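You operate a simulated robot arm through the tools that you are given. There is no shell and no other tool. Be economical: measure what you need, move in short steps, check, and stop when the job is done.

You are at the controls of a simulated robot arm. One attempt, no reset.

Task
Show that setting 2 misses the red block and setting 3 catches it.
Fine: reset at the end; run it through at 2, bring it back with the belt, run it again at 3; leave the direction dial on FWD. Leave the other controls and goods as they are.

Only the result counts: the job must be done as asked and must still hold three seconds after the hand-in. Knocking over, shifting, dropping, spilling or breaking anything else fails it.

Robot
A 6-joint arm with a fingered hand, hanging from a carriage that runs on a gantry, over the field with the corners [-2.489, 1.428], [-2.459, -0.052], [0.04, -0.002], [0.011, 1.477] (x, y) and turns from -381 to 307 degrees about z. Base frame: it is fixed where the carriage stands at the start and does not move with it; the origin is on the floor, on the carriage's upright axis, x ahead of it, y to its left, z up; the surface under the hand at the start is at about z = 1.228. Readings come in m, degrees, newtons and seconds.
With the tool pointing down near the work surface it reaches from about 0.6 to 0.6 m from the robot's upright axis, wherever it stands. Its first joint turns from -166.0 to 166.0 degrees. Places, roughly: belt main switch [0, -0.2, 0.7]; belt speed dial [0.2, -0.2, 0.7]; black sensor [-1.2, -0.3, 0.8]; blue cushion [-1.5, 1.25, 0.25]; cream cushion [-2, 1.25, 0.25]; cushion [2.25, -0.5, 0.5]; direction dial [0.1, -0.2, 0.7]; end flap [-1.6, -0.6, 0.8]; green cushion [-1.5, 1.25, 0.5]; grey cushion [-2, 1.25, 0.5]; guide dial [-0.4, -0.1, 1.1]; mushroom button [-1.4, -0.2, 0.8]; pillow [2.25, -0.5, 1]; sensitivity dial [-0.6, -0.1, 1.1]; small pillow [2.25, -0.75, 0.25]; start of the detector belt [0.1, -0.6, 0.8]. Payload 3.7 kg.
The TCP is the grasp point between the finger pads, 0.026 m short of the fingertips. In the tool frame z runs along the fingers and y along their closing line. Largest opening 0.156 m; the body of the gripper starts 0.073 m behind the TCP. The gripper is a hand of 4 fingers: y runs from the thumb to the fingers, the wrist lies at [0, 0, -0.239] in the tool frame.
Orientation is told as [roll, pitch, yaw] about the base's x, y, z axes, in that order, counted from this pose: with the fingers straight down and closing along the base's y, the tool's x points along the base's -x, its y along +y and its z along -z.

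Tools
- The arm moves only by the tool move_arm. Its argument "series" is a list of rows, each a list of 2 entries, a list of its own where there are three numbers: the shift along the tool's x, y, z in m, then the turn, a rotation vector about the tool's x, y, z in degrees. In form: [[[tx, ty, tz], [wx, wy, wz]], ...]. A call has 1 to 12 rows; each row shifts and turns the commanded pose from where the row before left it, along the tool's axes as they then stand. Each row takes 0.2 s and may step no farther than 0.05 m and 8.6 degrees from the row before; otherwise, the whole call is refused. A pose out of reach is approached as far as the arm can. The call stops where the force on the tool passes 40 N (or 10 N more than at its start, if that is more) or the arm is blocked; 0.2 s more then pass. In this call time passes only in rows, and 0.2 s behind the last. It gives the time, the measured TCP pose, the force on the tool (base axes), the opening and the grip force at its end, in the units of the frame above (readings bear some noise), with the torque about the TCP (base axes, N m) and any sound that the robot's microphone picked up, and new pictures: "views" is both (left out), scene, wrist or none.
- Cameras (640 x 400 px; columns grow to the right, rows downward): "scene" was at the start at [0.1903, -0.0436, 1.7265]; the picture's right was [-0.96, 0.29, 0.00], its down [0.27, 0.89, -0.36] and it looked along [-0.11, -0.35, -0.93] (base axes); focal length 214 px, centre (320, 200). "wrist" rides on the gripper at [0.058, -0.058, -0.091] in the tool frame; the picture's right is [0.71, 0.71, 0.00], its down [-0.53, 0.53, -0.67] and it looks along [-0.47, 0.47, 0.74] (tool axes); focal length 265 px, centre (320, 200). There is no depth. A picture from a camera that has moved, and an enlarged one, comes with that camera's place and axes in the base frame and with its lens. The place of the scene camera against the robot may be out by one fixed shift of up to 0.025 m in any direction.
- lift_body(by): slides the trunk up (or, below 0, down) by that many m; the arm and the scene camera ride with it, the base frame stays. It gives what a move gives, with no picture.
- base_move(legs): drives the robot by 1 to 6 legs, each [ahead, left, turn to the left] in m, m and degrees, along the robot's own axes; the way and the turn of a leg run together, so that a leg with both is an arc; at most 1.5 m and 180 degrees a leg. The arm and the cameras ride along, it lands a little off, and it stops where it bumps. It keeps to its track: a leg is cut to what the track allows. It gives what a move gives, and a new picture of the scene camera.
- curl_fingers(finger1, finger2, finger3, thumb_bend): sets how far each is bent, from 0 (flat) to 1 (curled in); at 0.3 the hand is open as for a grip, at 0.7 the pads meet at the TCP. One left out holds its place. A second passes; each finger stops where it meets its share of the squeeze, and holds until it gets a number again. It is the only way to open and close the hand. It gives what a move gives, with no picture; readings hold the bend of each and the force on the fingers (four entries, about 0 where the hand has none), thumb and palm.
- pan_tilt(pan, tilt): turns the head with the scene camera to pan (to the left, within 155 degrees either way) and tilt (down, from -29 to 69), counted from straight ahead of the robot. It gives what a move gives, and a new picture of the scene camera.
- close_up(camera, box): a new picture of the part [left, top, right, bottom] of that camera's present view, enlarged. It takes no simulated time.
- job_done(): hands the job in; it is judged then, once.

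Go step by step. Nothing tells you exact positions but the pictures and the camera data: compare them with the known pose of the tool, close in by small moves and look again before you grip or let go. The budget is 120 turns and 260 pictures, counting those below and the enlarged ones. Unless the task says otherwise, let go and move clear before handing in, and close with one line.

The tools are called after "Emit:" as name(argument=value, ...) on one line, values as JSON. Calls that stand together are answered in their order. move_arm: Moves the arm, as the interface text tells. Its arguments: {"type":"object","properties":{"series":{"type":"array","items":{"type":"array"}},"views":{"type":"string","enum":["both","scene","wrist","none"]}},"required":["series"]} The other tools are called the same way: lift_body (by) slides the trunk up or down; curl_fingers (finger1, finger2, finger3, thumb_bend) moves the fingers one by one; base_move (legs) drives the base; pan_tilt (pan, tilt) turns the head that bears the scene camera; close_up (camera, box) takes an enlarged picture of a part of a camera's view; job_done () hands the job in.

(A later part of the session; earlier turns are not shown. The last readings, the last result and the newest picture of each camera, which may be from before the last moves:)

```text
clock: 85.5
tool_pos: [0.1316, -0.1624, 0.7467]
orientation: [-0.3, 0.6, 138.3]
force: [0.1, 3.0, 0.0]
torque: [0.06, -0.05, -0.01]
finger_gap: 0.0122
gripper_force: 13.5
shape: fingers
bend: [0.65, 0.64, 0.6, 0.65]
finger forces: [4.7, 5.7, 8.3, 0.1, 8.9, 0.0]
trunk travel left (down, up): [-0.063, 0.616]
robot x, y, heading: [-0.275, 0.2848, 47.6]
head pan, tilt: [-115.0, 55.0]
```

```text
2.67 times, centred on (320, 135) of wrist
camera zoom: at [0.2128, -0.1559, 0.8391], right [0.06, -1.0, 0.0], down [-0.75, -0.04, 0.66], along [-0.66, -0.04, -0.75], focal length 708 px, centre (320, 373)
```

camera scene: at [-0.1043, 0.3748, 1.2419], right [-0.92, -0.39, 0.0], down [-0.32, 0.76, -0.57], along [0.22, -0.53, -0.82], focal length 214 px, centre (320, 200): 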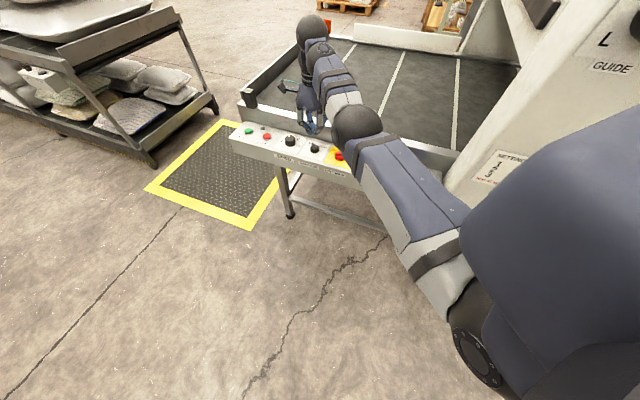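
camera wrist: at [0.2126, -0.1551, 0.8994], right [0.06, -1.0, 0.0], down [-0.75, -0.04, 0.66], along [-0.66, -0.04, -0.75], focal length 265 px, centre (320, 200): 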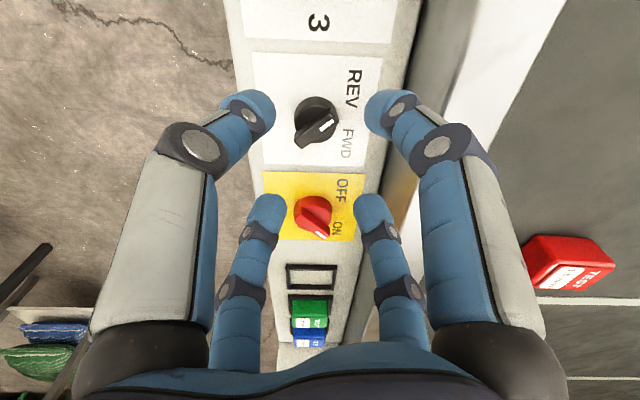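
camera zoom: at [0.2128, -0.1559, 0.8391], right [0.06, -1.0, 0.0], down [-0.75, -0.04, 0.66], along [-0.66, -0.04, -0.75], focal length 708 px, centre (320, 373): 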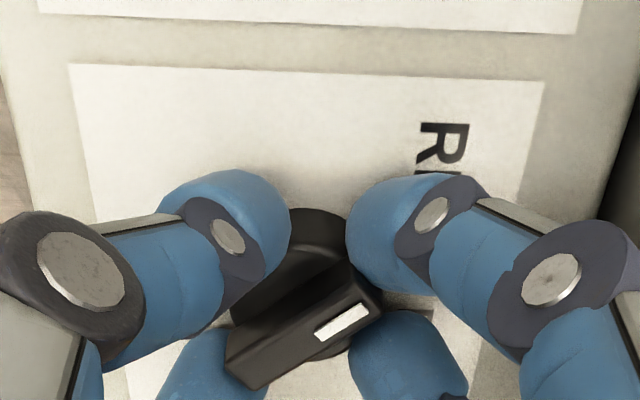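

Gripped slightly off-centre, so I'll recentre 3 mm and turn clockwise back to FWD.

Emit:
move_arm(series=[[[-0.002, -0.0022, 0], [0, 0, 0]], [[0, 0, 0], [0, 0, 8.5]], [[0, 0, 0], [0, 0, 8.5]], [[0, 0, 0], [0, 0, 8.5]], [[0, 0, 0], [0, 0, 8.5]], [[0, 0, 0], [0, 0, 8.5]], [[0, 0, 0], [0, 0, 8.5]], [[0, 0, 0], [0, 0, 8.5]], [[0, 0, 0], [0, 0, 8.5]], [[0, 0, 0], [0, 0, 8.5]], [[0, 0, 0], [0, 0, 8.5]], [[0, 0, 0], [0, 0, 5]]], views="none")

Emit:
close_up(camera="wrist", box=[200, 60, 440, 210])

```text
clock: 88.1
tool_pos: [0.1295, -0.1616, 0.7483]
orientation: [-0.6, -0.2, 48.2]
force: [-10.5, -6.8, 7.4]
torque: [-0.18, 0.36, 0.02]
finger_gap: 0.0122
gripper_force: 15.7
shape: fingers
bend: [0.63, 0.63, 0.62, 0.66]
finger forces: [8.7, 9.2, 5.4, 0.0, 7.9, 0.1]
trunk travel left (down, up): [-0.063, 0.616]
robot x, y, heading: [-0.275, 0.2858, 47.6]
head pan, tilt: [-115.0, 55.0]
```

```text
2.67 times, centred on (320, 135) of wrist
camera zoom: at [0.1332, -0.2417, 0.8385], right [-1.0, -0.06, -0.01], down [-0.05, 0.74, 0.67], along [-0.03, 0.67, -0.75], focal length 708 px, centre (320, 373)
```

zoom: 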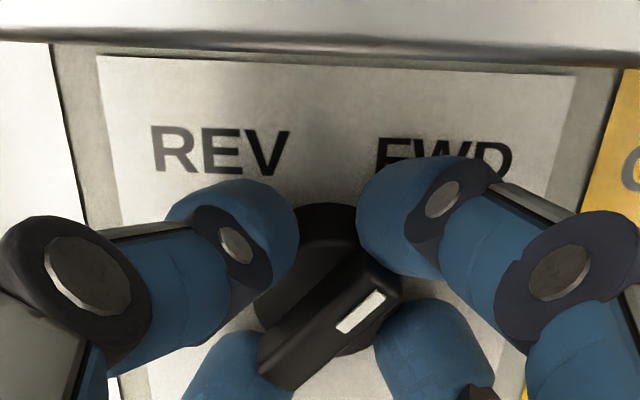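

The pointer matches the original FWD view. Release, rise and check.

Emit:
curl_fingers(finger1=0.53, finger2=0.53, finger3=0.53, thumb_bend=0.53)

Emit:
move_arm(series=[[[0, 0, -0.03], [0, 0, 0]], [[0, 0, -0.03], [0, 0, 0]]], views="none")

Emit:
close_up(camera="wrist", box=[20, 20, 580, 220])

```text
clock: 89.1
tool_pos: [0.1319, -0.1588, 0.7471]
orientation: [-0.7, -0.6, 48.5]
force: [0.2, 0.3, 0.3]
torque: [0.02, 0.01, -0.03]
finger_gap: 0.0419
gripper_force: 0.0
shape: fingers
bend: [0.53, 0.53, 0.53, 0.53]
finger forces: [0.0, 0.0, 0.1, 0.0, 0.0, 0.1]
trunk travel left (down, up): [-0.063, 0.616]
robot x, y, heading: [-0.2693, 0.2815, 47.9]
head pan, tilt: [-115.0, 55.0]
```

```text
clock: 89.7
tool_pos: [0.1306, -0.1579, 0.8067]
orientation: [-0.7, -0.6, 48.6]
force: [0.1, -0.8, -0.3]
torque: [-0.01, 0.0, 0.03]
finger_gap: 0.0422
gripper_force: 0.2
shape: fingers
bend: [0.53, 0.53, 0.53, 0.53]
finger forces: [0.1, 0.0, 0.1, 0.0, 0.0, 0.0]
trunk travel left (down, up): [-0.063, 0.616]
robot x, y, heading: [-0.2702, 0.2861, 47.5]
head pan, tilt: [-115.0, 55.0]
```

```text
1.14 times, centred on (300, 120) of wrist
camera zoom: at [0.1345, -0.2388, 0.898], right [-1.0, -0.06, -0.02], down [-0.06, 0.74, 0.67], along [-0.03, 0.67, -0.74], focal length 303 px, centre (343, 291)
```

zoom: 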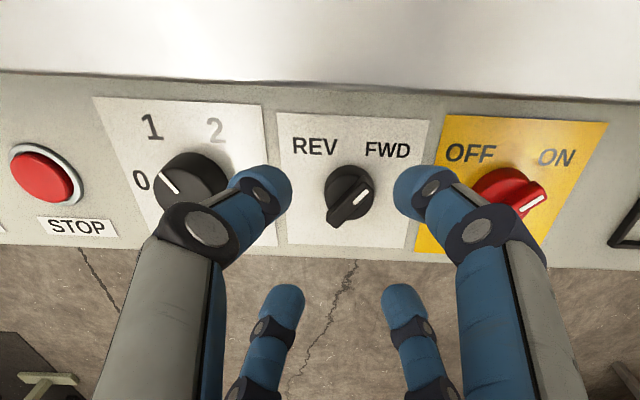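

Direction is back at FWD, and the speed and main switch are untouched. Next is the sensitivity dial, so I'll back away and reorient the hand to point horizontally at the housing face (-y).

Emit:
base_move(legs=[[-0.042, 0.882, 0]])

Emit:
lift_body(by=0.03)

Emit:
move_arm(series=[[[0.0255, -0.0225, -0.0024], [5.41, 6.14, 0]], [[0.0255, -0.0225, -0.0024], [5.41, 6.14, 0]], [[0.0255, -0.0225, -0.0024], [5.41, 6.14, 0]], [[0.0255, -0.0225, -0.0024], [5.41, 6.14, 0]], [[0.0255, -0.0225, -0.0024], [5.41, 6.14, 0]], [[0.0255, -0.0225, -0.0024], [5.41, 6.14, 0]], [[0.0255, -0.0225, -0.0024], [5.41, 6.14, 0]], [[0.0255, -0.0225, -0.0024], [5.41, 6.14, 0]], [[0.0255, -0.0225, -0.0024], [5.41, 6.14, 0]], [[0.0255, -0.0225, -0.0024], [5.41, 6.14, 0]], [[0.0255, -0.0225, -0.0024], [5.41, 6.14, 0]]], views="both")

```text
clock: 94.4
tool_pos: [-0.5577, 0.4133, 0.8075]
orientation: [-0.7, -0.6, 49.3]
force: [-0.7, 0.5, -0.5]
torque: [0.02, -0.02, -0.05]
finger_gap: 0.0422
gripper_force: 0.0
shape: fingers
bend: [0.53, 0.53, 0.53, 0.53]
finger forces: [0.1, 0.1, 0.0, 0.1, 0.0, 0.0]
trunk travel left (down, up): [-0.063, 0.616]
robot x, y, heading: [-0.9668, 0.846, 48.7]
head pan, tilt: [-115.0, 55.0]
camera scene: at [-0.7997, 0.9418, 1.242], right [-0.92, -0.4, 0.0], down [-0.33, 0.75, -0.57], along [0.23, -0.53, -0.82], focal length 214 px, centre (320, 200)
```

scene: 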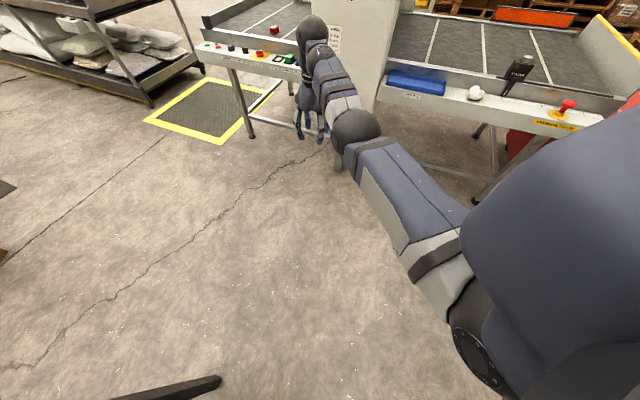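

```text
clock: 95.2
tool_pos: [-0.556, 0.4116, 0.8363]
orientation: [-0.7, -0.6, 49.4]
force: [-0.7, -0.8, -0.3]
torque: [-0.02, 0.0, -0.02]
finger_gap: 0.0421
gripper_force: 0.2
shape: fingers
bend: [0.53, 0.53, 0.53, 0.53]
finger forces: [0.0, 0.0, 0.0, 0.0, 0.0, 0.1]
trunk travel left (down, up): [-0.093, 0.586]
robot x, y, heading: [-0.9664, 0.8485, 48.5]
head pan, tilt: [-115.0, 55.0]
```

```text
clock: 97.6
tool_pos: [-0.8775, 0.2673, 1.1497]
orientation: [-87.5, 45.7, 4.6]
force: [-0.1, 0.4, 0.5]
torque: [0.0, -0.01, 0.01]
finger_gap: 0.0423
gripper_force: 0.1
shape: fingers
bend: [0.53, 0.53, 0.53, 0.53]
finger forces: [0.1, 0.0, 0.1, 0.0, 0.0, 0.0]
out of reach, approached as far as the arm can: row 1, 2, 3, 4, 5, 6, 7, 8, 9, 10, 11
trunk travel left (down, up): [-0.093, 0.586]
robot x, y, heading: [-0.9656, 0.8496, 48.5]
head pan, tilt: [-115.0, 55.0]
camera scene: at [-0.7998, 0.9417, 1.2719], right [-0.92, -0.4, 0.0], down [-0.33, 0.75, -0.57], along [0.23, -0.53, -0.82], focal length 214 px, centre (320, 200)
camera wrist: at [-0.881, 0.357, 1.2343], right [-1.0, -0.05, 0.01], down [-0.04, 0.69, -0.72], along [0.03, -0.72, -0.69], focal length 265 px, centre (320, 200)
```

scene: 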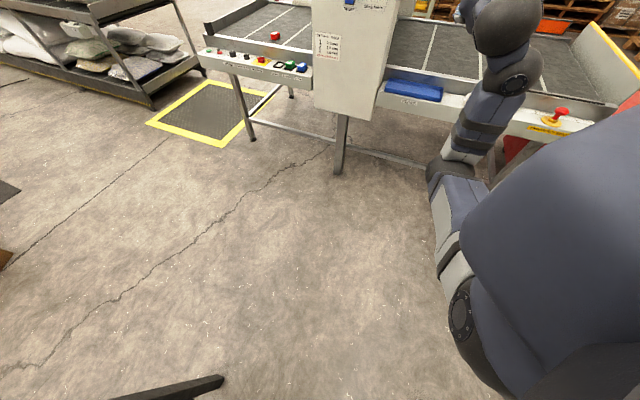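
wrist: 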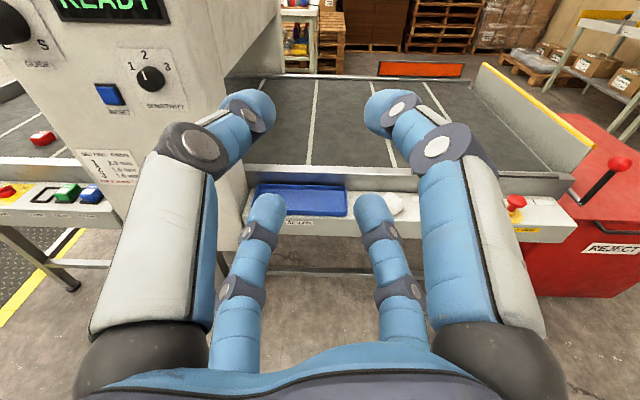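

The hand now points at the face, displaced but usable. The display reads READY, and the sensitivity dial is at about (-0.575, -0.085, 1.07). I'll bring the hand in front of it.

Emit:
lift_body(by=-0.075)

Emit:
base_move(legs=[[0.049, -0.357, 0]])

Emit:
move_arm(series=[[[0, 0, 0], [0, 0, 0]]], views="wrist")

```text
clock: 98.7
tool_pos: [-0.8771, 0.2668, 1.0743]
orientation: [-87.4, 45.6, 4.8]
force: [0.4, 0.2, 0.0]
torque: [0.02, 0.01, -0.02]
finger_gap: 0.0424
gripper_force: 0.1
shape: fingers
bend: [0.53, 0.53, 0.53, 0.53]
finger forces: [0.0, 0.1, 0.0, 0.1, 0.0, 0.1]
trunk travel left (down, up): [-0.018, 0.661]
robot x, y, heading: [-0.966, 0.8496, 49.0]
head pan, tilt: [-115.0, 55.0]
```

```text
clock: 101.0
tool_pos: [-0.5756, 0.0656, 1.0748]
orientation: [-87.4, 45.6, 4.8]
force: [-0.9, 0.0, 0.0]
torque: [-0.01, -0.01, -0.03]
finger_gap: 0.0422
gripper_force: 0.1
shape: fingers
bend: [0.53, 0.53, 0.53, 0.53]
finger forces: [0.1, 0.1, 0.0, 0.1, 0.0, 0.1]
trunk travel left (down, up): [-0.018, 0.661]
robot x, y, heading: [-0.6657, 0.6436, 48.6]
head pan, tilt: [-115.0, 55.0]
camera scene: at [-0.4982, 0.7398, 1.197], right [-0.92, -0.4, 0.0], down [-0.33, 0.75, -0.57], along [0.23, -0.53, -0.82], focal length 214 px, centre (320, 200)
```

scene: 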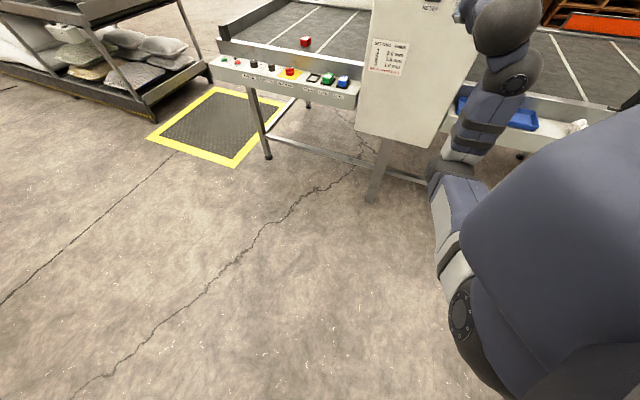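

```text
clock: 101.4
tool_pos: [-0.5765, 0.0657, 1.0749]
orientation: [-87.4, 45.5, 4.8]
force: [0.8, 0.7, 0.4]
torque: [-0.01, -0.01, 0.0]
finger_gap: 0.0424
gripper_force: 0.0
shape: fingers
bend: [0.53, 0.53, 0.53, 0.53]
finger forces: [0.0, 0.1, 0.1, 0.1, 0.1, 0.1]
trunk travel left (down, up): [-0.018, 0.661]
robot x, y, heading: [-0.6652, 0.6497, 48.6]
head pan, tilt: [-115.0, 55.0]
camera wrist: at [-0.5794, 0.1549, 1.1591], right [-1.0, -0.05, 0.01], down [-0.04, 0.69, -0.72], along [0.03, -0.72, -0.69], focal length 265 px, centre (320, 200)
```

wrist: 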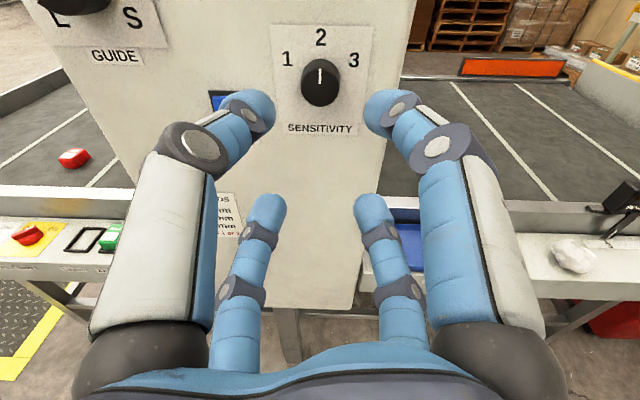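

The dial is at (-0.568, -0.10, 1.069) with its pointer at 2, straight along the tool axis. I'll approach to a few cm in front.

Emit:
base_move(legs=[[-0.0895, -0.0875, 0]])

Emit:
move_arm(series=[[[0, 0, 0], [0, 0, 0]]], views="wrist")

```text
clock: 102.7
tool_pos: [-0.5717, -0.0602, 1.0739]
orientation: [-87.4, 45.6, 4.5]
force: [-0.9, 0.1, 0.9]
torque: [-0.02, 0.01, 0.0]
finger_gap: 0.0421
gripper_force: 0.0
shape: fingers
bend: [0.53, 0.53, 0.53, 0.53]
finger forces: [0.0, 0.0, 0.0, 0.0, 0.1, 0.0]
trunk travel left (down, up): [-0.018, 0.661]
robot x, y, heading: [-0.6617, 0.5196, 48.2]
head pan, tilt: [-115.0, 55.0]
camera scene: at [-0.4915, 0.614, 1.1969], right [-0.92, -0.4, 0.0], down [-0.32, 0.75, -0.57], along [0.23, -0.53, -0.82], focal length 214 px, centre (320, 200)
```

scene: 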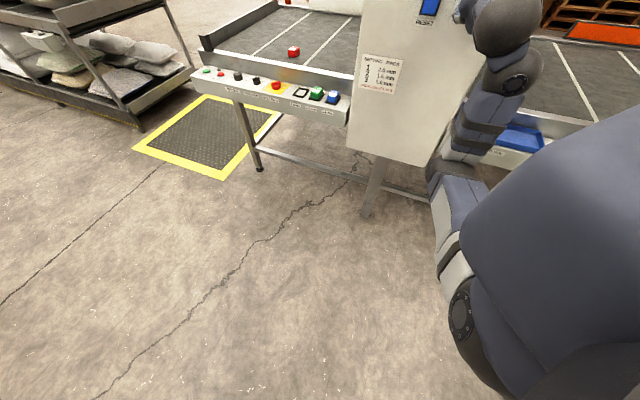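

```text
clock: 103.1
tool_pos: [-0.5725, -0.0588, 1.075]
orientation: [-87.5, 45.6, 4.5]
force: [-0.1, 0.0, 0.8]
torque: [0.02, -0.01, 0.0]
finger_gap: 0.042
gripper_force: 0.0
shape: fingers
bend: [0.53, 0.53, 0.53, 0.53]
finger forces: [0.0, 0.0, 0.0, 0.0, 0.0, 0.0]
trunk travel left (down, up): [-0.018, 0.661]
robot x, y, heading: [-0.6629, 0.5203, 48.5]
head pan, tilt: [-115.0, 55.0]
camera wrist: at [-0.5752, 0.0298, 1.1591], right [-1.0, -0.05, 0.01], down [-0.04, 0.69, -0.72], along [0.02, -0.72, -0.69], focal length 265 px, centre (320, 200)
```

wrist: 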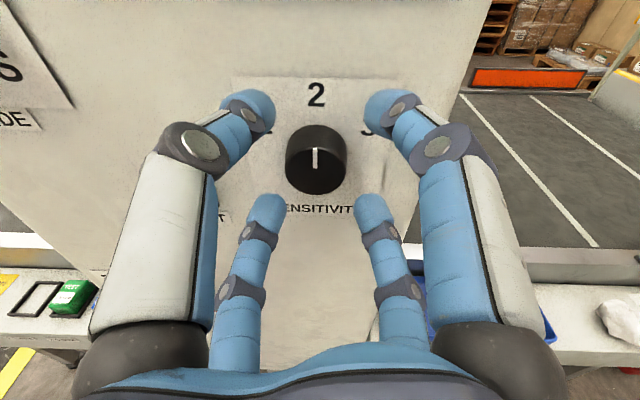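

Well centred, about 5 mm high. I'll lower slightly and approach the last 2.5 cm.

Emit:
lift_body(by=-0.005)

Emit:
base_move(legs=[[-0.0185, -0.0175, 0]])

Emit:
close_up(camera="wrist", box=[160, 60, 480, 260])

```text
clock: 103.6
tool_pos: [-0.5716, -0.0594, 1.0691]
orientation: [-87.5, 45.6, 4.5]
force: [-0.6, -0.1, 0.3]
torque: [0.01, -0.01, -0.01]
finger_gap: 0.0421
gripper_force: 0.0
shape: fingers
bend: [0.53, 0.53, 0.53, 0.53]
finger forces: [0.0, 0.0, 0.0, 0.0, 0.0, 0.0]
trunk travel left (down, up): [-0.013, 0.666]
robot x, y, heading: [-0.6616, 0.5224, 48.7]
head pan, tilt: [-115.0, 55.0]
```

```text
clock: 104.6
tool_pos: [-0.5711, -0.0806, 1.0729]
orientation: [-88.2, 45.5, 3.8]
force: [0.3, 4.2, -0.2]
torque: [-0.09, -0.02, -0.11]
finger_gap: 0.0414
gripper_force: 2.2
shape: fingers
bend: [0.54, 0.53, 0.53, 0.53]
finger forces: [4.4, 0.0, 0.1, 0.0, 0.1, 0.0]
trunk travel left (down, up): [-0.013, 0.666]
robot x, y, heading: [-0.6616, 0.4974, 48.4]
head pan, tilt: [-115.0, 55.0]
stopped in leg 1: the force on the tool passed its limit at 53 N (the readings are from after the stop); the commanded pose is now the measured one
camera scene: at [-0.4903, 0.5904, 1.192], right [-0.92, -0.4, 0.0], down [-0.33, 0.75, -0.57], along [0.23, -0.53, -0.82], focal length 214 px, centre (320, 200)
```

scene: 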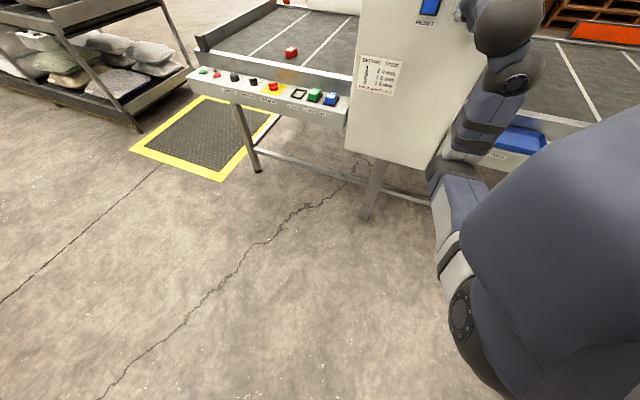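

```text
2.00 times, centred on (320, 160) of wrist
camera zoom: at [-0.5745, 0.0094, 1.1566], right [-1.0, -0.04, 0.01], down [-0.04, 0.68, -0.73], along [0.02, -0.73, -0.68], focal length 531 px, centre (320, 280)
```

zoom: 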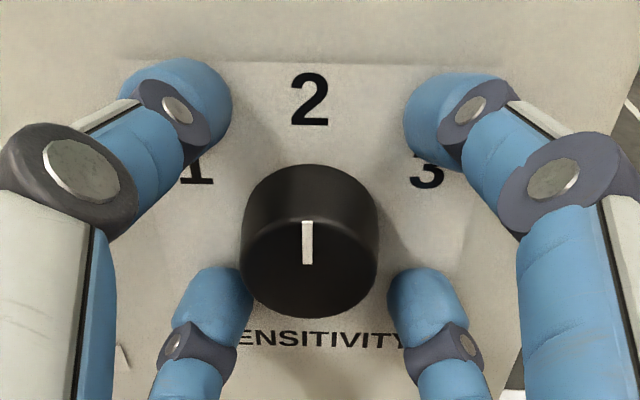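

The fingers surround the knob and one just touched the face plate. I'll back off 3 mm and close gently.

Emit:
move_arm(series=[[[0, 0, -0.003], [0, 0, 0]]], views="none")

Emit:
curl_fingers(finger1=0.7, finger2=0.7, finger3=0.7, thumb_bend=0.7)

Emit:
close_up(camera="wrist", box=[160, 60, 480, 260])

```text
clock: 105.0
tool_pos: [-0.5714, -0.0791, 1.0734]
orientation: [-88.2, 45.7, 3.8]
force: [-0.3, 0.0, 0.7]
torque: [-0.01, 0.0, 0.02]
finger_gap: 0.0421
gripper_force: 0.1
shape: fingers
bend: [0.53, 0.53, 0.53, 0.53]
finger forces: [0.0, 0.0, 0.0, 0.1, 0.0, 0.0]
trunk travel left (down, up): [-0.013, 0.666]
robot x, y, heading: [-0.6586, 0.4957, 48.7]
head pan, tilt: [-115.0, 55.0]
```

```text
clock: 106.0
tool_pos: [-0.5719, -0.0789, 1.0735]
orientation: [-88.2, 45.6, 3.7]
force: [2.7, -2.0, -4.3]
torque: [0.17, 0.02, 0.09]
finger_gap: 0.0101
gripper_force: 14.2
shape: fingers
bend: [0.66, 0.61, 0.59, 0.65]
finger forces: [3.5, 8.7, 9.1, 0.0, 7.2, 0.0]
trunk travel left (down, up): [-0.013, 0.666]
robot x, y, heading: [-0.6593, 0.5002, 48.6]
head pan, tilt: [-115.0, 55.0]
```

```text
2.00 times, centred on (320, 160) of wrist
camera zoom: at [-0.5743, 0.0118, 1.1571], right [-1.0, -0.04, 0.01], down [-0.04, 0.68, -0.73], along [0.03, -0.73, -0.68], focal length 531 px, centre (320, 280)
```

zoom: 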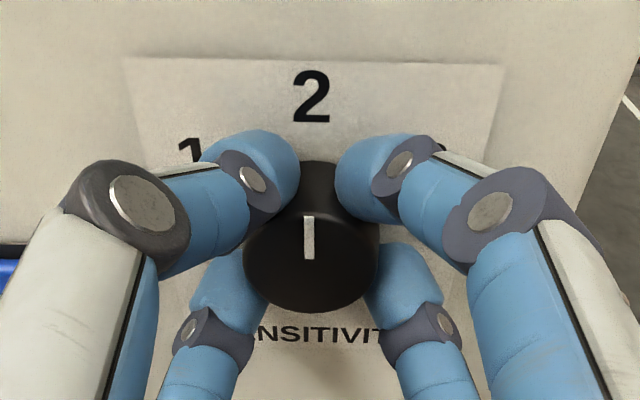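

Good grip. Turning clockwise (viewer's side) 45° toward 3.

Emit:
move_arm(series=[[[0, 0, 0], [0, 0, 7.5]], [[0, 0, 0], [0, 0, 7.5]], [[0, 0, 0], [0, 0, 7.5]], [[0, 0, 0], [0, 0, 7.5]], [[0, 0, 0], [0, 0, 7.5]], [[0, 0, 0], [0, 0, 7.5]]], views="none")

Emit:
close_up(camera="wrist", box=[160, 60, 480, 260])

```text
clock: 107.4
tool_pos: [-0.6412, -0.0708, 1.0787]
orientation: [-88.8, 0.5, 2.9]
force: [1.1, 0.4, 0.4]
torque: [-0.01, 0.01, -0.02]
finger_gap: 0.0
gripper_force: 0.0
shape: fingers
bend: [0.7, 0.68, 0.67, 0.69]
finger forces: [0.0, 0.0, 0.0, 0.1, 0.1, 0.0]
out of reach, approached as far as the arm can: row 1, 2, 3, 4, 5, 6
trunk travel left (down, up): [-0.013, 0.666]
robot x, y, heading: [-0.6607, 0.4968, 48.5]
head pan, tilt: [-115.0, 55.0]
```

```text
2.00 times, centred on (320, 160) of wrist
camera zoom: at [-0.7035, 0.0171, 1.1399], right [-0.71, -0.02, -0.7], down [0.49, 0.7, -0.52], along [0.51, -0.71, -0.49], focal length 531 px, centre (320, 280)
```

zoom: 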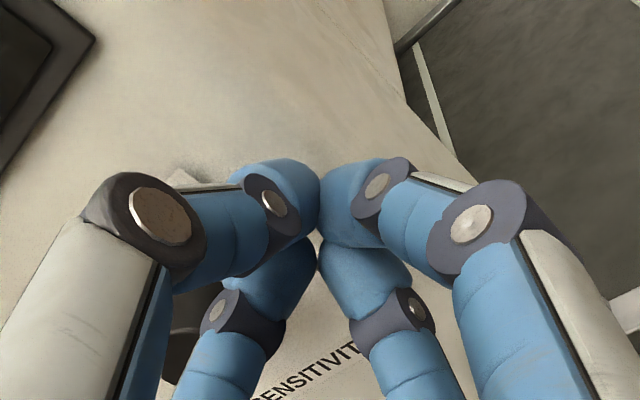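

The hand slipped sideways because the arm couldn't hold position while rolling. I'll open, back straight off in +y and inspect the dial.

Emit:
base_move(legs=[[0.075, 0.066, 0]])

Emit:
curl_fingers(finger1=0.53, finger2=0.53, finger3=0.53, thumb_bend=0.53)

Emit:
move_arm(series=[[[0, 0, 0], [0, 0, 0]]], views="both")

```text
clock: 108.5
tool_pos: [-0.6376, 0.0321, 1.0803]
orientation: [-88.9, 0.7, 3.2]
force: [0.0, 0.3, 0.3]
torque: [-0.01, -0.05, 0.03]
finger_gap: 0.0
gripper_force: 0.1
shape: fingers
bend: [0.7, 0.68, 0.67, 0.69]
finger forces: [0.0, 0.0, 0.0, 0.0, 0.1, 0.0]
trunk travel left (down, up): [-0.013, 0.666]
robot x, y, heading: [-0.653, 0.5937, 48.5]
head pan, tilt: [-115.0, 55.0]
camera scene: at [-0.4878, 0.6917, 1.192], right [-0.92, -0.4, 0.0], down [-0.33, 0.75, -0.57], along [0.23, -0.53, -0.82], focal length 214 px, centre (320, 200)
```

scene: 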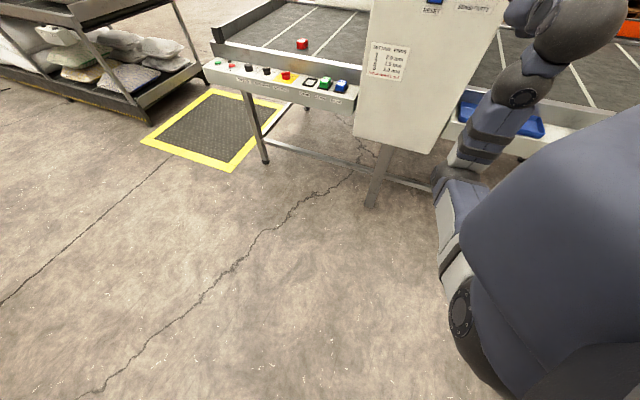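

```text
clock: 109.5
tool_pos: [-0.6362, 0.0308, 1.0803]
orientation: [-88.8, 0.7, 3.1]
force: [0.8, -0.3, -0.5]
torque: [0.0, 0.0, -0.01]
finger_gap: 0.0421
gripper_force: 0.1
shape: fingers
bend: [0.53, 0.53, 0.53, 0.53]
finger forces: [0.0, 0.1, 0.0, 0.0, 0.1, 0.1]
trunk travel left (down, up): [-0.013, 0.666]
robot x, y, heading: [-0.6585, 0.5961, 48.3]
head pan, tilt: [-115.0, 55.0]
```

```text
clock: 109.9
tool_pos: [-0.6368, 0.0313, 1.0798]
orientation: [-88.8, 0.7, 3.1]
force: [0.1, 0.1, 0.9]
torque: [-0.03, 0.03, -0.02]
finger_gap: 0.0422
gripper_force: 0.0
shape: fingers
bend: [0.53, 0.53, 0.53, 0.53]
finger forces: [0.1, 0.1, 0.1, 0.0, 0.1, 0.1]
trunk travel left (down, up): [-0.013, 0.666]
robot x, y, heading: [-0.6571, 0.593, 48.3]
head pan, tilt: [-115.0, 55.0]
camera scene: at [-0.4878, 0.6908, 1.192], right [-0.92, -0.4, 0.0], down [-0.33, 0.75, -0.57], along [0.23, -0.53, -0.82], focal length 214 px, centre (320, 200)
camera wrist: at [-0.6992, 0.1183, 1.14], right [-0.72, -0.03, -0.7], down [0.48, 0.71, -0.52], along [0.51, -0.71, -0.49], focal length 265 px, centre (320, 200)
```

scene: 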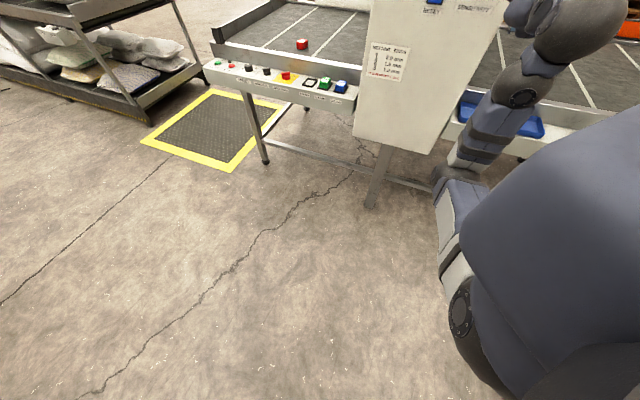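
wrist: 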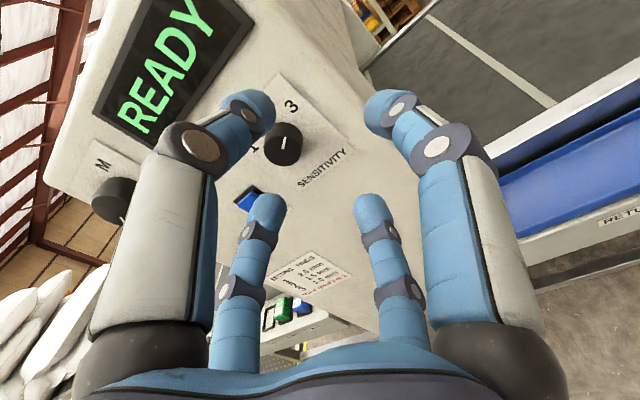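

Emit:
close_up(camera="wrist", box=[220, 80, 380, 200])

```text
3.33 times, centred on (300, 140) of wrist
camera zoom: at [-0.6992, 0.1183, 1.14], right [-0.72, -0.03, -0.7], down [0.48, 0.71, -0.52], along [0.51, -0.71, -0.49], focal length 885 px, centre (387, 400)
```

zoom: 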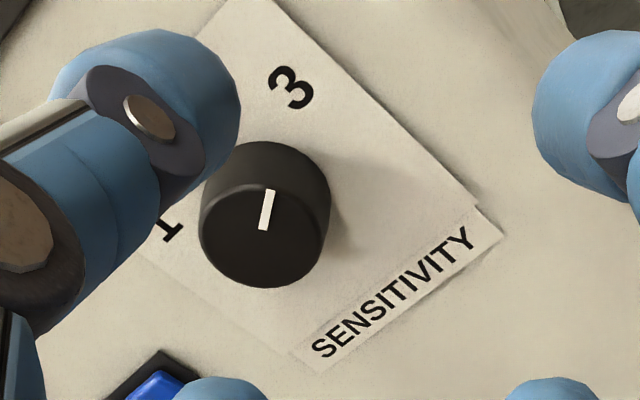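

The dial pointer now points at 3, and the display still reads READY. I'll back away and bring the hand back to pointing down for the START/STOP panel.

Emit:
base_move(legs=[[0.261, 0.233, 0]])

Emit:
move_arm(series=[[[0, 0.027, 0.0009], [-8.2, 0, 0]], [[0, 0.0266, 0.0048], [-8.2, 0, 0]], [[0, 0.0256, 0.0085], [-8.2, 0, 0]], [[0, 0.0242, 0.012], [-8.2, 0, 0]], [[0, 0.0222, 0.0154], [-8.2, 0, 0]], [[0, 0.0198, 0.0184], [-8.2, 0, 0]], [[0, 0.017, 0.021], [-8.2, 0, 0]], [[0, 0.0138, 0.0232], [-8.2, 0, 0]], [[0, 0.0103, 0.025], [-8.2, 0, 0]], [[0, 0.0067, 0.0262], [-8.2, 0, 0]], [[0, 0.0029, 0.0269], [-8.2, 0, 0]]], views="scene")

```text
clock: 112.2
tool_pos: [-0.6319, 0.3796, 1.0797]
orientation: [-88.9, 0.6, 3.3]
force: [0.1, 0.1, -0.7]
torque: [0.0, -0.01, 0.0]
finger_gap: 0.0419
gripper_force: 0.1
shape: fingers
bend: [0.53, 0.53, 0.53, 0.53]
finger forces: [0.0, 0.1, 0.0, 0.1, 0.0, 0.0]
trunk travel left (down, up): [-0.013, 0.666]
robot x, y, heading: [-0.652, 0.9449, 48.3]
head pan, tilt: [-115.0, 55.0]
camera scene: at [-0.4823, 1.0396, 1.192], right [-0.92, -0.4, 0.0], down [-0.33, 0.75, -0.57], along [0.23, -0.53, -0.82], focal length 214 px, centre (320, 200)
```

scene: 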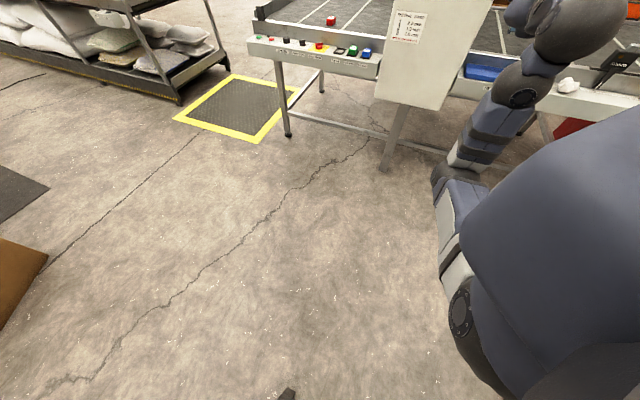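

```text
clock: 114.6
tool_pos: [-0.6668, 0.347, 0.7735]
orientation: [0.3, -0.4, 3.4]
force: [-0.3, 0.6, -0.7]
torque: [-0.05, -0.01, 0.01]
finger_gap: 0.0422
gripper_force: 0.1
shape: fingers
bend: [0.53, 0.53, 0.53, 0.53]
finger forces: [0.0, 0.0, 0.1, 0.0, 0.0, 0.0]
out of reach, approached as far as the arm can: row 2, 3, 4, 5, 6, 7, 9, 10, 11
trunk travel left (down, up): [-0.013, 0.666]
robot x, y, heading: [-0.6529, 0.9449, 48.3]
head pan, tilt: [-115.0, 55.0]
camera scene: at [-0.4826, 1.0403, 1.192], right [-0.92, -0.4, 0.0], down [-0.33, 0.75, -0.57], along [0.23, -0.53, -0.82], focal length 214 px, centre (320, 200)
```

scene: 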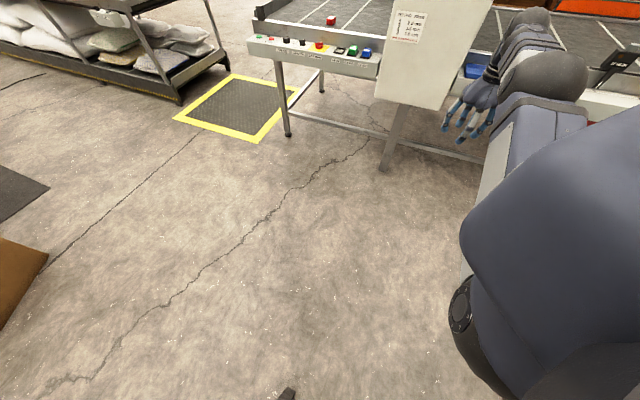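

Tool is pointing down again. I'll swing the arm around to the START side and raise slightly.

Emit:
move_arm(series=[[[-0.048, -0.002, 0], [0, 0, -4.6]], [[-0.048, -0.002, 0], [0, 0, -4.6]], [[-0.048, -0.002, 0], [0, 0, -4.6]], [[-0.048, -0.002, 0], [0, 0, -4.6]], [[-0.048, -0.002, 0], [0, 0, -4.6]], [[-0.048, -0.002, 0], [0, 0, -4.6]], [[-0.048, -0.002, 0], [0, 0, -4.6]], [[-0.048, -0.002, 0], [0, 0, -4.6]], [[-0.048, -0.002, 0], [0, 0, -4.6]]], views="none")

Emit:
curl_fingers(finger1=1, finger2=0.7, finger3=1, thumb_bend=0.7)

Emit:
lift_body(by=0.1)

```text
clock: 116.6
tool_pos: [-0.2743, 0.4873, 0.7979]
orientation: [1.5, -0.6, 44.6]
force: [0.0, -0.8, 0.3]
torque: [0.03, 0.02, -0.02]
finger_gap: 0.0421
gripper_force: 0.1
shape: fingers
bend: [0.53, 0.53, 0.53, 0.53]
finger forces: [0.0, 0.1, 0.0, 0.0, 0.1, 0.1]
out of reach, approached as far as the arm can: row 1, 2, 3, 6
trunk travel left (down, up): [-0.013, 0.666]
robot x, y, heading: [-0.6488, 0.9428, 48.3]
head pan, tilt: [-115.0, 55.0]
```

```text
clock: 117.6
tool_pos: [-0.2755, 0.4852, 0.7978]
orientation: [1.3, -0.6, 44.7]
force: [-0.4, 0.2, -0.4]
torque: [-0.02, -0.02, -0.02]
finger_gap: 0.0
gripper_force: 0.2
shape: fingers
bend: [0.74, 0.68, 0.74, 0.69]
finger forces: [0.0, 0.0, 0.1, 0.0, 0.1, 0.1]
trunk travel left (down, up): [-0.013, 0.666]
robot x, y, heading: [-0.649, 0.9452, 48.5]
head pan, tilt: [-115.0, 55.0]
```

```text
clock: 118.9
tool_pos: [-0.2749, 0.4864, 0.8982]
orientation: [1.5, -0.6, 44.6]
force: [0.1, 0.4, -0.7]
torque: [0.0, -0.07, 0.01]
finger_gap: 0.0
gripper_force: 0.0
shape: fingers
bend: [0.74, 0.68, 0.74, 0.69]
finger forces: [0.0, 0.0, 0.0, 0.0, 0.0, 0.1]
trunk travel left (down, up): [-0.113, 0.566]
robot x, y, heading: [-0.6504, 0.9484, 48.3]
head pan, tilt: [-115.0, 55.0]
```

Now over to START.

Emit:
base_move(legs=[[-0.03, -0.9295, 0]])

Emit:
lift_body(by=-0.1)

Emit:
move_arm(series=[[[0, 0, 0], [0, 0, 0]]], views="wrist")

```text
clock: 123.9
tool_pos: [0.4087, -0.171, 0.8969]
orientation: [1.5, -0.6, 44.5]
force: [-0.2, -1.1, 0.2]
torque: [-0.04, 0.05, -0.05]
finger_gap: 0.0
gripper_force: 0.2
shape: fingers
bend: [0.74, 0.68, 0.74, 0.69]
finger forces: [0.1, 0.1, 0.0, 0.0, 0.1, 0.1]
trunk travel left (down, up): [-0.113, 0.566]
robot x, y, heading: [0.0352, 0.2903, 48.7]
head pan, tilt: [-115.0, 55.0]
camera scene: at [0.2021, 0.3837, 1.292], right [-0.92, -0.4, 0.0], down [-0.32, 0.75, -0.57], along [0.23, -0.53, -0.82], focal length 214 px, centre (320, 200)
```

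scene: 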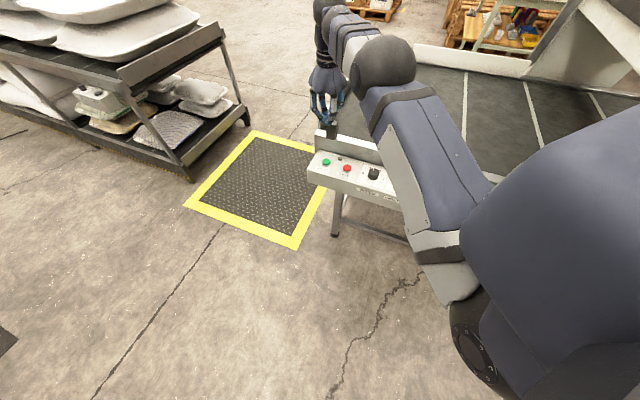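

```text
clock: 125.2
tool_pos: [0.4075, -0.1693, 0.796]
orientation: [1.5, -0.6, 44.5]
force: [0.0, -0.6, -0.1]
torque: [-0.02, 0.04, -0.01]
finger_gap: 0.0
gripper_force: 0.1
shape: fingers
bend: [0.74, 0.68, 0.74, 0.69]
finger forces: [0.0, 0.1, 0.0, 0.0, 0.1, 0.0]
trunk travel left (down, up): [-0.013, 0.666]
robot x, y, heading: [0.0303, 0.2898, 48.6]
head pan, tilt: [-115.0, 55.0]
```

```text
clock: 125.6
tool_pos: [0.4079, -0.1707, 0.7979]
orientation: [1.4, -0.5, 44.5]
force: [0.3, -0.2, -0.2]
torque: [0.0, -0.01, -0.01]
finger_gap: 0.0
gripper_force: 0.1
shape: fingers
bend: [0.74, 0.68, 0.74, 0.69]
finger forces: [0.1, 0.0, 0.0, 0.1, 0.0, 0.1]
trunk travel left (down, up): [-0.013, 0.666]
robot x, y, heading: [0.035, 0.2931, 48.4]
head pan, tilt: [-115.0, 55.0]
camera wrist: at [0.4089, -0.2534, 0.8862], right [-1.0, 0.01, 0.01], down [0.01, 0.73, 0.69], along [0.0, 0.69, -0.73], focal length 265 px, centre (320, 200)
```

wrist: 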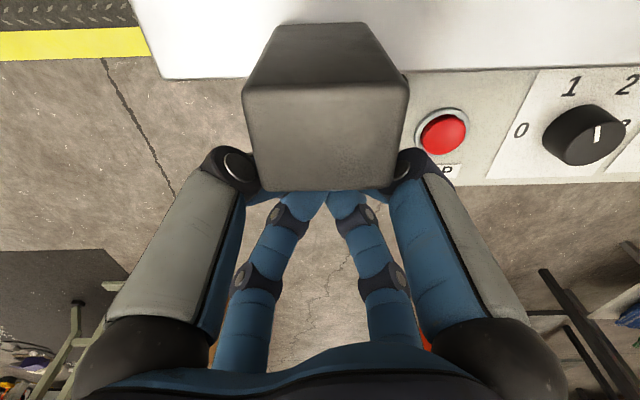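

The wrist camera is hovering over the corner post, so I'll rise, roll the hand to the earlier yaw (~138°) that kept it clear, and correct the position.

Emit:
lift_body(by=0.06)

Emit:
move_arm(series=[[[0, 0, 0], [0, 0, -8.5]], [[0, 0, 0], [0, 0, -8.5]], [[0, 0, 0], [0, 0, -8.5]], [[0, 0, 0], [0, 0, -8.5]], [[0, 0, 0], [0, 0, -8.5]], [[0, 0, 0], [0, 0, -8.5]], [[0, 0, 0], [0, 0, -8.5]], [[0, 0, 0], [0, 0, -8.5]], [[0, 0, 0], [0, 0, -8.5]], [[0, 0, 0], [0, 0, -8.5]], [[0, 0, 0], [0, 0, -8.5]]], views="none")

Emit:
base_move(legs=[[0.0078, 0.0175, 0]])

Emit:
move_arm(series=[[[0, 0, 0.02], [0, 0, 0]]], views="wrist")

```text
clock: 126.6
tool_pos: [0.408, -0.1697, 0.8573]
orientation: [1.6, -0.6, 44.4]
force: [-0.4, 0.7, -0.4]
torque: [-0.02, 0.01, 0.01]
finger_gap: 0.0
gripper_force: 0.1
shape: fingers
bend: [0.74, 0.68, 0.74, 0.69]
finger forces: [0.1, 0.1, 0.1, 0.0, 0.0, 0.0]
trunk travel left (down, up): [-0.073, 0.606]
robot x, y, heading: [0.0328, 0.2868, 48.3]
head pan, tilt: [-115.0, 55.0]
```

```text
clock: 129.0
tool_pos: [0.4089, -0.1698, 0.857]
orientation: [-0.7, -1.4, 138.2]
force: [-0.5, -0.4, 0.3]
torque: [-0.02, 0.01, 0.0]
finger_gap: 0.0
gripper_force: 0.1
shape: fingers
bend: [0.74, 0.68, 0.74, 0.69]
finger forces: [0.0, 0.0, 0.1, 0.1, 0.0, 0.1]
trunk travel left (down, up): [-0.073, 0.606]
robot x, y, heading: [0.0331, 0.29, 48.3]
head pan, tilt: [-115.0, 55.0]
```

```text
clock: 129.8
tool_pos: [0.3999, -0.1518, 0.8554]
orientation: [-0.8, -1.4, 138.1]
force: [-0.3, 1.4, -0.1]
torque: [-0.01, 0.02, 0.0]
finger_gap: 0.0
gripper_force: 0.1
shape: fingers
bend: [0.74, 0.68, 0.74, 0.69]
finger forces: [0.0, 0.0, 0.0, 0.0, 0.0, 0.1]
trunk travel left (down, up): [-0.073, 0.606]
robot x, y, heading: [0.0268, 0.3067, 48.4]
head pan, tilt: [-115.0, 55.0]
camera scene: at [0.1937, 0.4021, 1.252], right [-0.92, -0.4, 0.0], down [-0.32, 0.75, -0.57], along [0.23, -0.53, -0.82], focal length 214 px, centre (320, 200)
```

scene: 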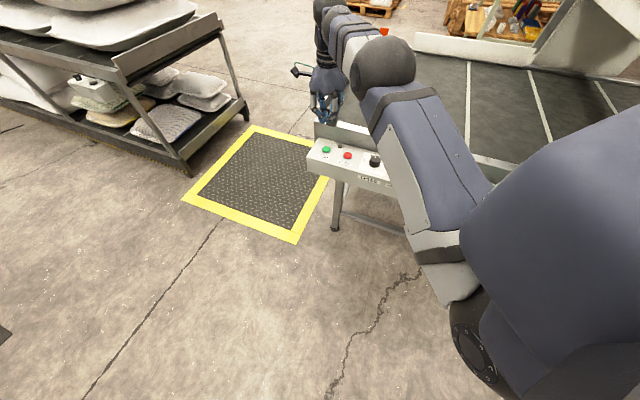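

```text
clock: 130.2
tool_pos: [0.4023, -0.1532, 0.8387]
orientation: [-0.7, -1.4, 138.0]
force: [-0.3, -0.1, -0.1]
torque: [0.02, -0.02, 0.0]
finger_gap: 0.0
gripper_force: 0.1
shape: fingers
bend: [0.74, 0.68, 0.74, 0.69]
finger forces: [0.0, 0.0, 0.0, 0.1, 0.0, 0.0]
trunk travel left (down, up): [-0.073, 0.606]
robot x, y, heading: [0.0263, 0.3077, 48.2]
head pan, tilt: [-115.0, 55.0]
camera wrist: at [0.4843, -0.1508, 0.9282], right [0.05, -1.0, -0.03], down [-0.74, -0.06, 0.68], along [-0.68, -0.02, -0.74], focal length 265 px, centre (320, 200)
```

wrist: 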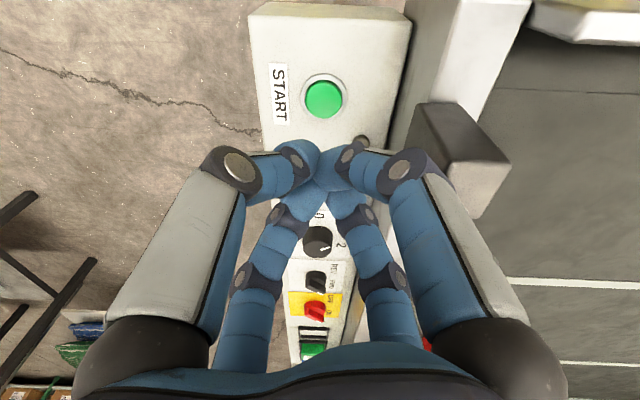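

Aligned with START. Lower and press.

Emit:
lift_body(by=-0.06)

Emit:
move_arm(series=[[[0, 0, 0.02], [0, 0, 0]], [[0, 0, 0.017], [0, 0, 0]], [[0, 0, -0.027], [0, 0, 0]]], views="wrist")

```text
clock: 131.2
tool_pos: [0.4018, -0.1539, 0.7776]
orientation: [-0.7, -1.4, 137.9]
force: [0.4, -0.2, 0.6]
torque: [0.01, -0.01, 0.02]
finger_gap: 0.0002
gripper_force: 0.1
shape: fingers
bend: [0.74, 0.68, 0.74, 0.69]
finger forces: [0.0, 0.0, 0.0, 0.0, 0.0, 0.1]
trunk travel left (down, up): [-0.013, 0.666]
robot x, y, heading: [0.0276, 0.3089, 48.3]
head pan, tilt: [-115.0, 55.0]
```

```text
clock: 132.0
tool_pos: [0.4036, -0.1563, 0.767]
orientation: [-0.6, -1.4, 138.1]
force: [0.1, -0.3, 0.4]
torque: [0.01, -0.02, 0.01]
finger_gap: 0.0
gripper_force: 0.1
shape: fingers
bend: [0.74, 0.68, 0.74, 0.69]
finger forces: [0.0, 0.0, 0.0, 0.1, 0.1, 0.0]
out of reach, approached as far as the arm can: row 2
trunk travel left (down, up): [-0.013, 0.666]
robot x, y, heading: [0.0236, 0.3057, 48.7]
head pan, tilt: [-115.0, 55.0]
heard: click
camera wrist: at [0.4877, -0.1538, 0.8586], right [0.05, -1.0, -0.03], down [-0.74, -0.06, 0.68], along [-0.68, -0.02, -0.74], focal length 265 px, centre (320, 200)
```

wrist: 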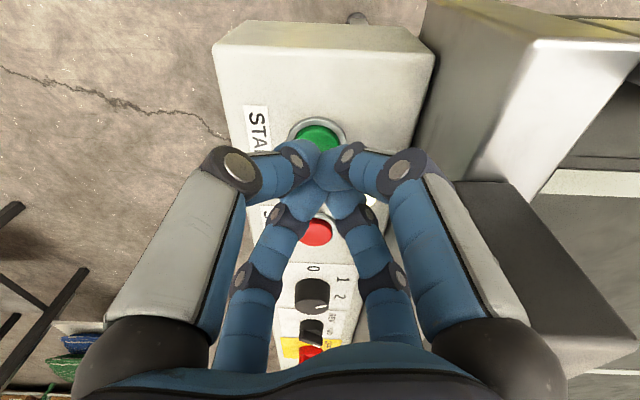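

Click heard; moving over STOP as a safeguard while the block runs through.

Emit:
base_move(legs=[[-0.054, 0.0685, 0]])

Emit:
move_arm(series=[[[0, 0, 0], [0, 0, 0]], [[0, 0, 0], [0, 0, 0]]], views="both")

```text
clock: 133.1
tool_pos: [0.3182, -0.1509, 0.7683]
orientation: [-0.7, -1.5, 138.2]
force: [-0.8, -0.3, -0.2]
torque: [0.02, -0.01, -0.02]
finger_gap: 0.0
gripper_force: 0.1
shape: fingers
bend: [0.74, 0.68, 0.74, 0.69]
finger forces: [0.0, 0.0, 0.0, 0.0, 0.0, 0.0]
trunk travel left (down, up): [-0.013, 0.666]
robot x, y, heading: [-0.0609, 0.3113, 48.5]
head pan, tilt: [-115.0, 55.0]
camera scene: at [0.106, 0.4063, 1.1919], right [-0.92, -0.4, 0.0], down [-0.33, 0.75, -0.57], along [0.23, -0.53, -0.82], focal length 214 px, centre (320, 200)
```

scene: 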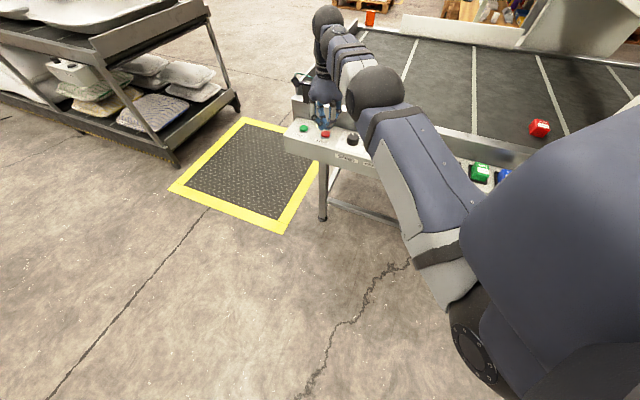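

```text
clock: 133.7
tool_pos: [0.3188, -0.1513, 0.768]
orientation: [-0.7, -1.4, 138.2]
force: [0.1, -0.2, 0.0]
torque: [-0.03, 0.02, -0.02]
finger_gap: 0.0
gripper_force: 0.1
shape: fingers
bend: [0.74, 0.68, 0.74, 0.69]
finger forces: [0.0, 0.0, 0.0, 0.0, 0.1, 0.1]
trunk travel left (down, up): [-0.013, 0.666]
robot x, y, heading: [-0.0603, 0.3093, 48.3]
head pan, tilt: [-115.0, 55.0]
camera scene: at [0.1068, 0.4062, 1.192], right [-0.92, -0.4, 0.0], down [-0.33, 0.75, -0.57], along [0.23, -0.53, -0.82], focal length 214 px, centre (320, 200)
camera wrist: at [0.4017, -0.1482, 0.8588], right [0.05, -1.0, -0.03], down [-0.74, -0.06, 0.68], along [-0.68, -0.02, -0.74], focal length 265 px, centre (320, 200)
```

scene: 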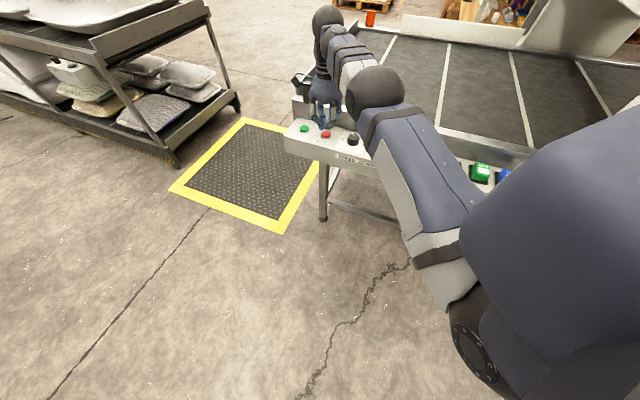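
wrist: 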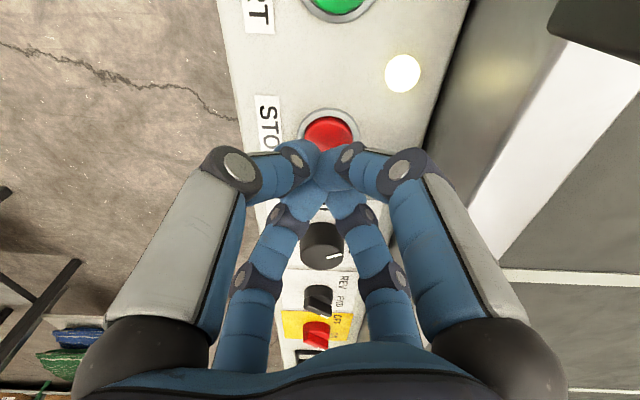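

Belt running and the block is entering the tunnel. I'll wait a second and watch the lamp.

Emit:
move_arm(series=[[[0, 0, 0], [0, 0, 0]], [[0, 0, 0], [0, 0, 0]], [[0, 0, 0], [0, 0, 0]], [[0, 0, 0], [0, 0, 0]], [[0, 0, 0], [0, 0, 0]]], views="wrist")

```text
clock: 134.9
tool_pos: [0.3176, -0.1512, 0.7682]
orientation: [-0.7, -1.5, 138.2]
force: [-0.2, 0.0, -0.8]
torque: [-0.02, -0.02, -0.03]
finger_gap: 0.0
gripper_force: 0.0
shape: fingers
bend: [0.74, 0.68, 0.74, 0.69]
finger forces: [0.1, 0.1, 0.0, 0.0, 0.0, 0.1]
trunk travel left (down, up): [-0.013, 0.666]
robot x, y, heading: [-0.0597, 0.3108, 48.4]
head pan, tilt: [-115.0, 55.0]
camera wrist: at [0.4016, -0.1481, 0.8588], right [0.05, -1.0, -0.03], down [-0.74, -0.06, 0.68], along [-0.68, -0.02, -0.74], focal length 265 px, centre (320, 200)
```

wrist: 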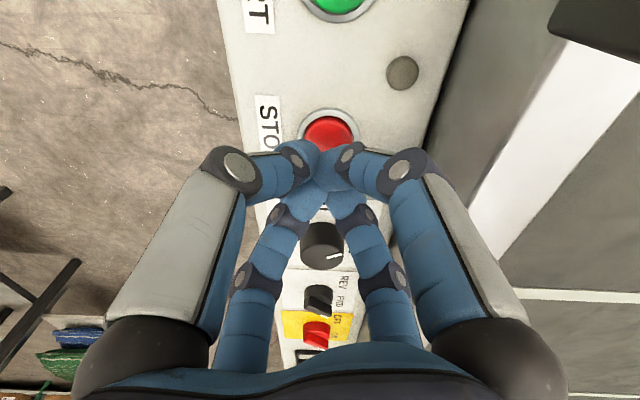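

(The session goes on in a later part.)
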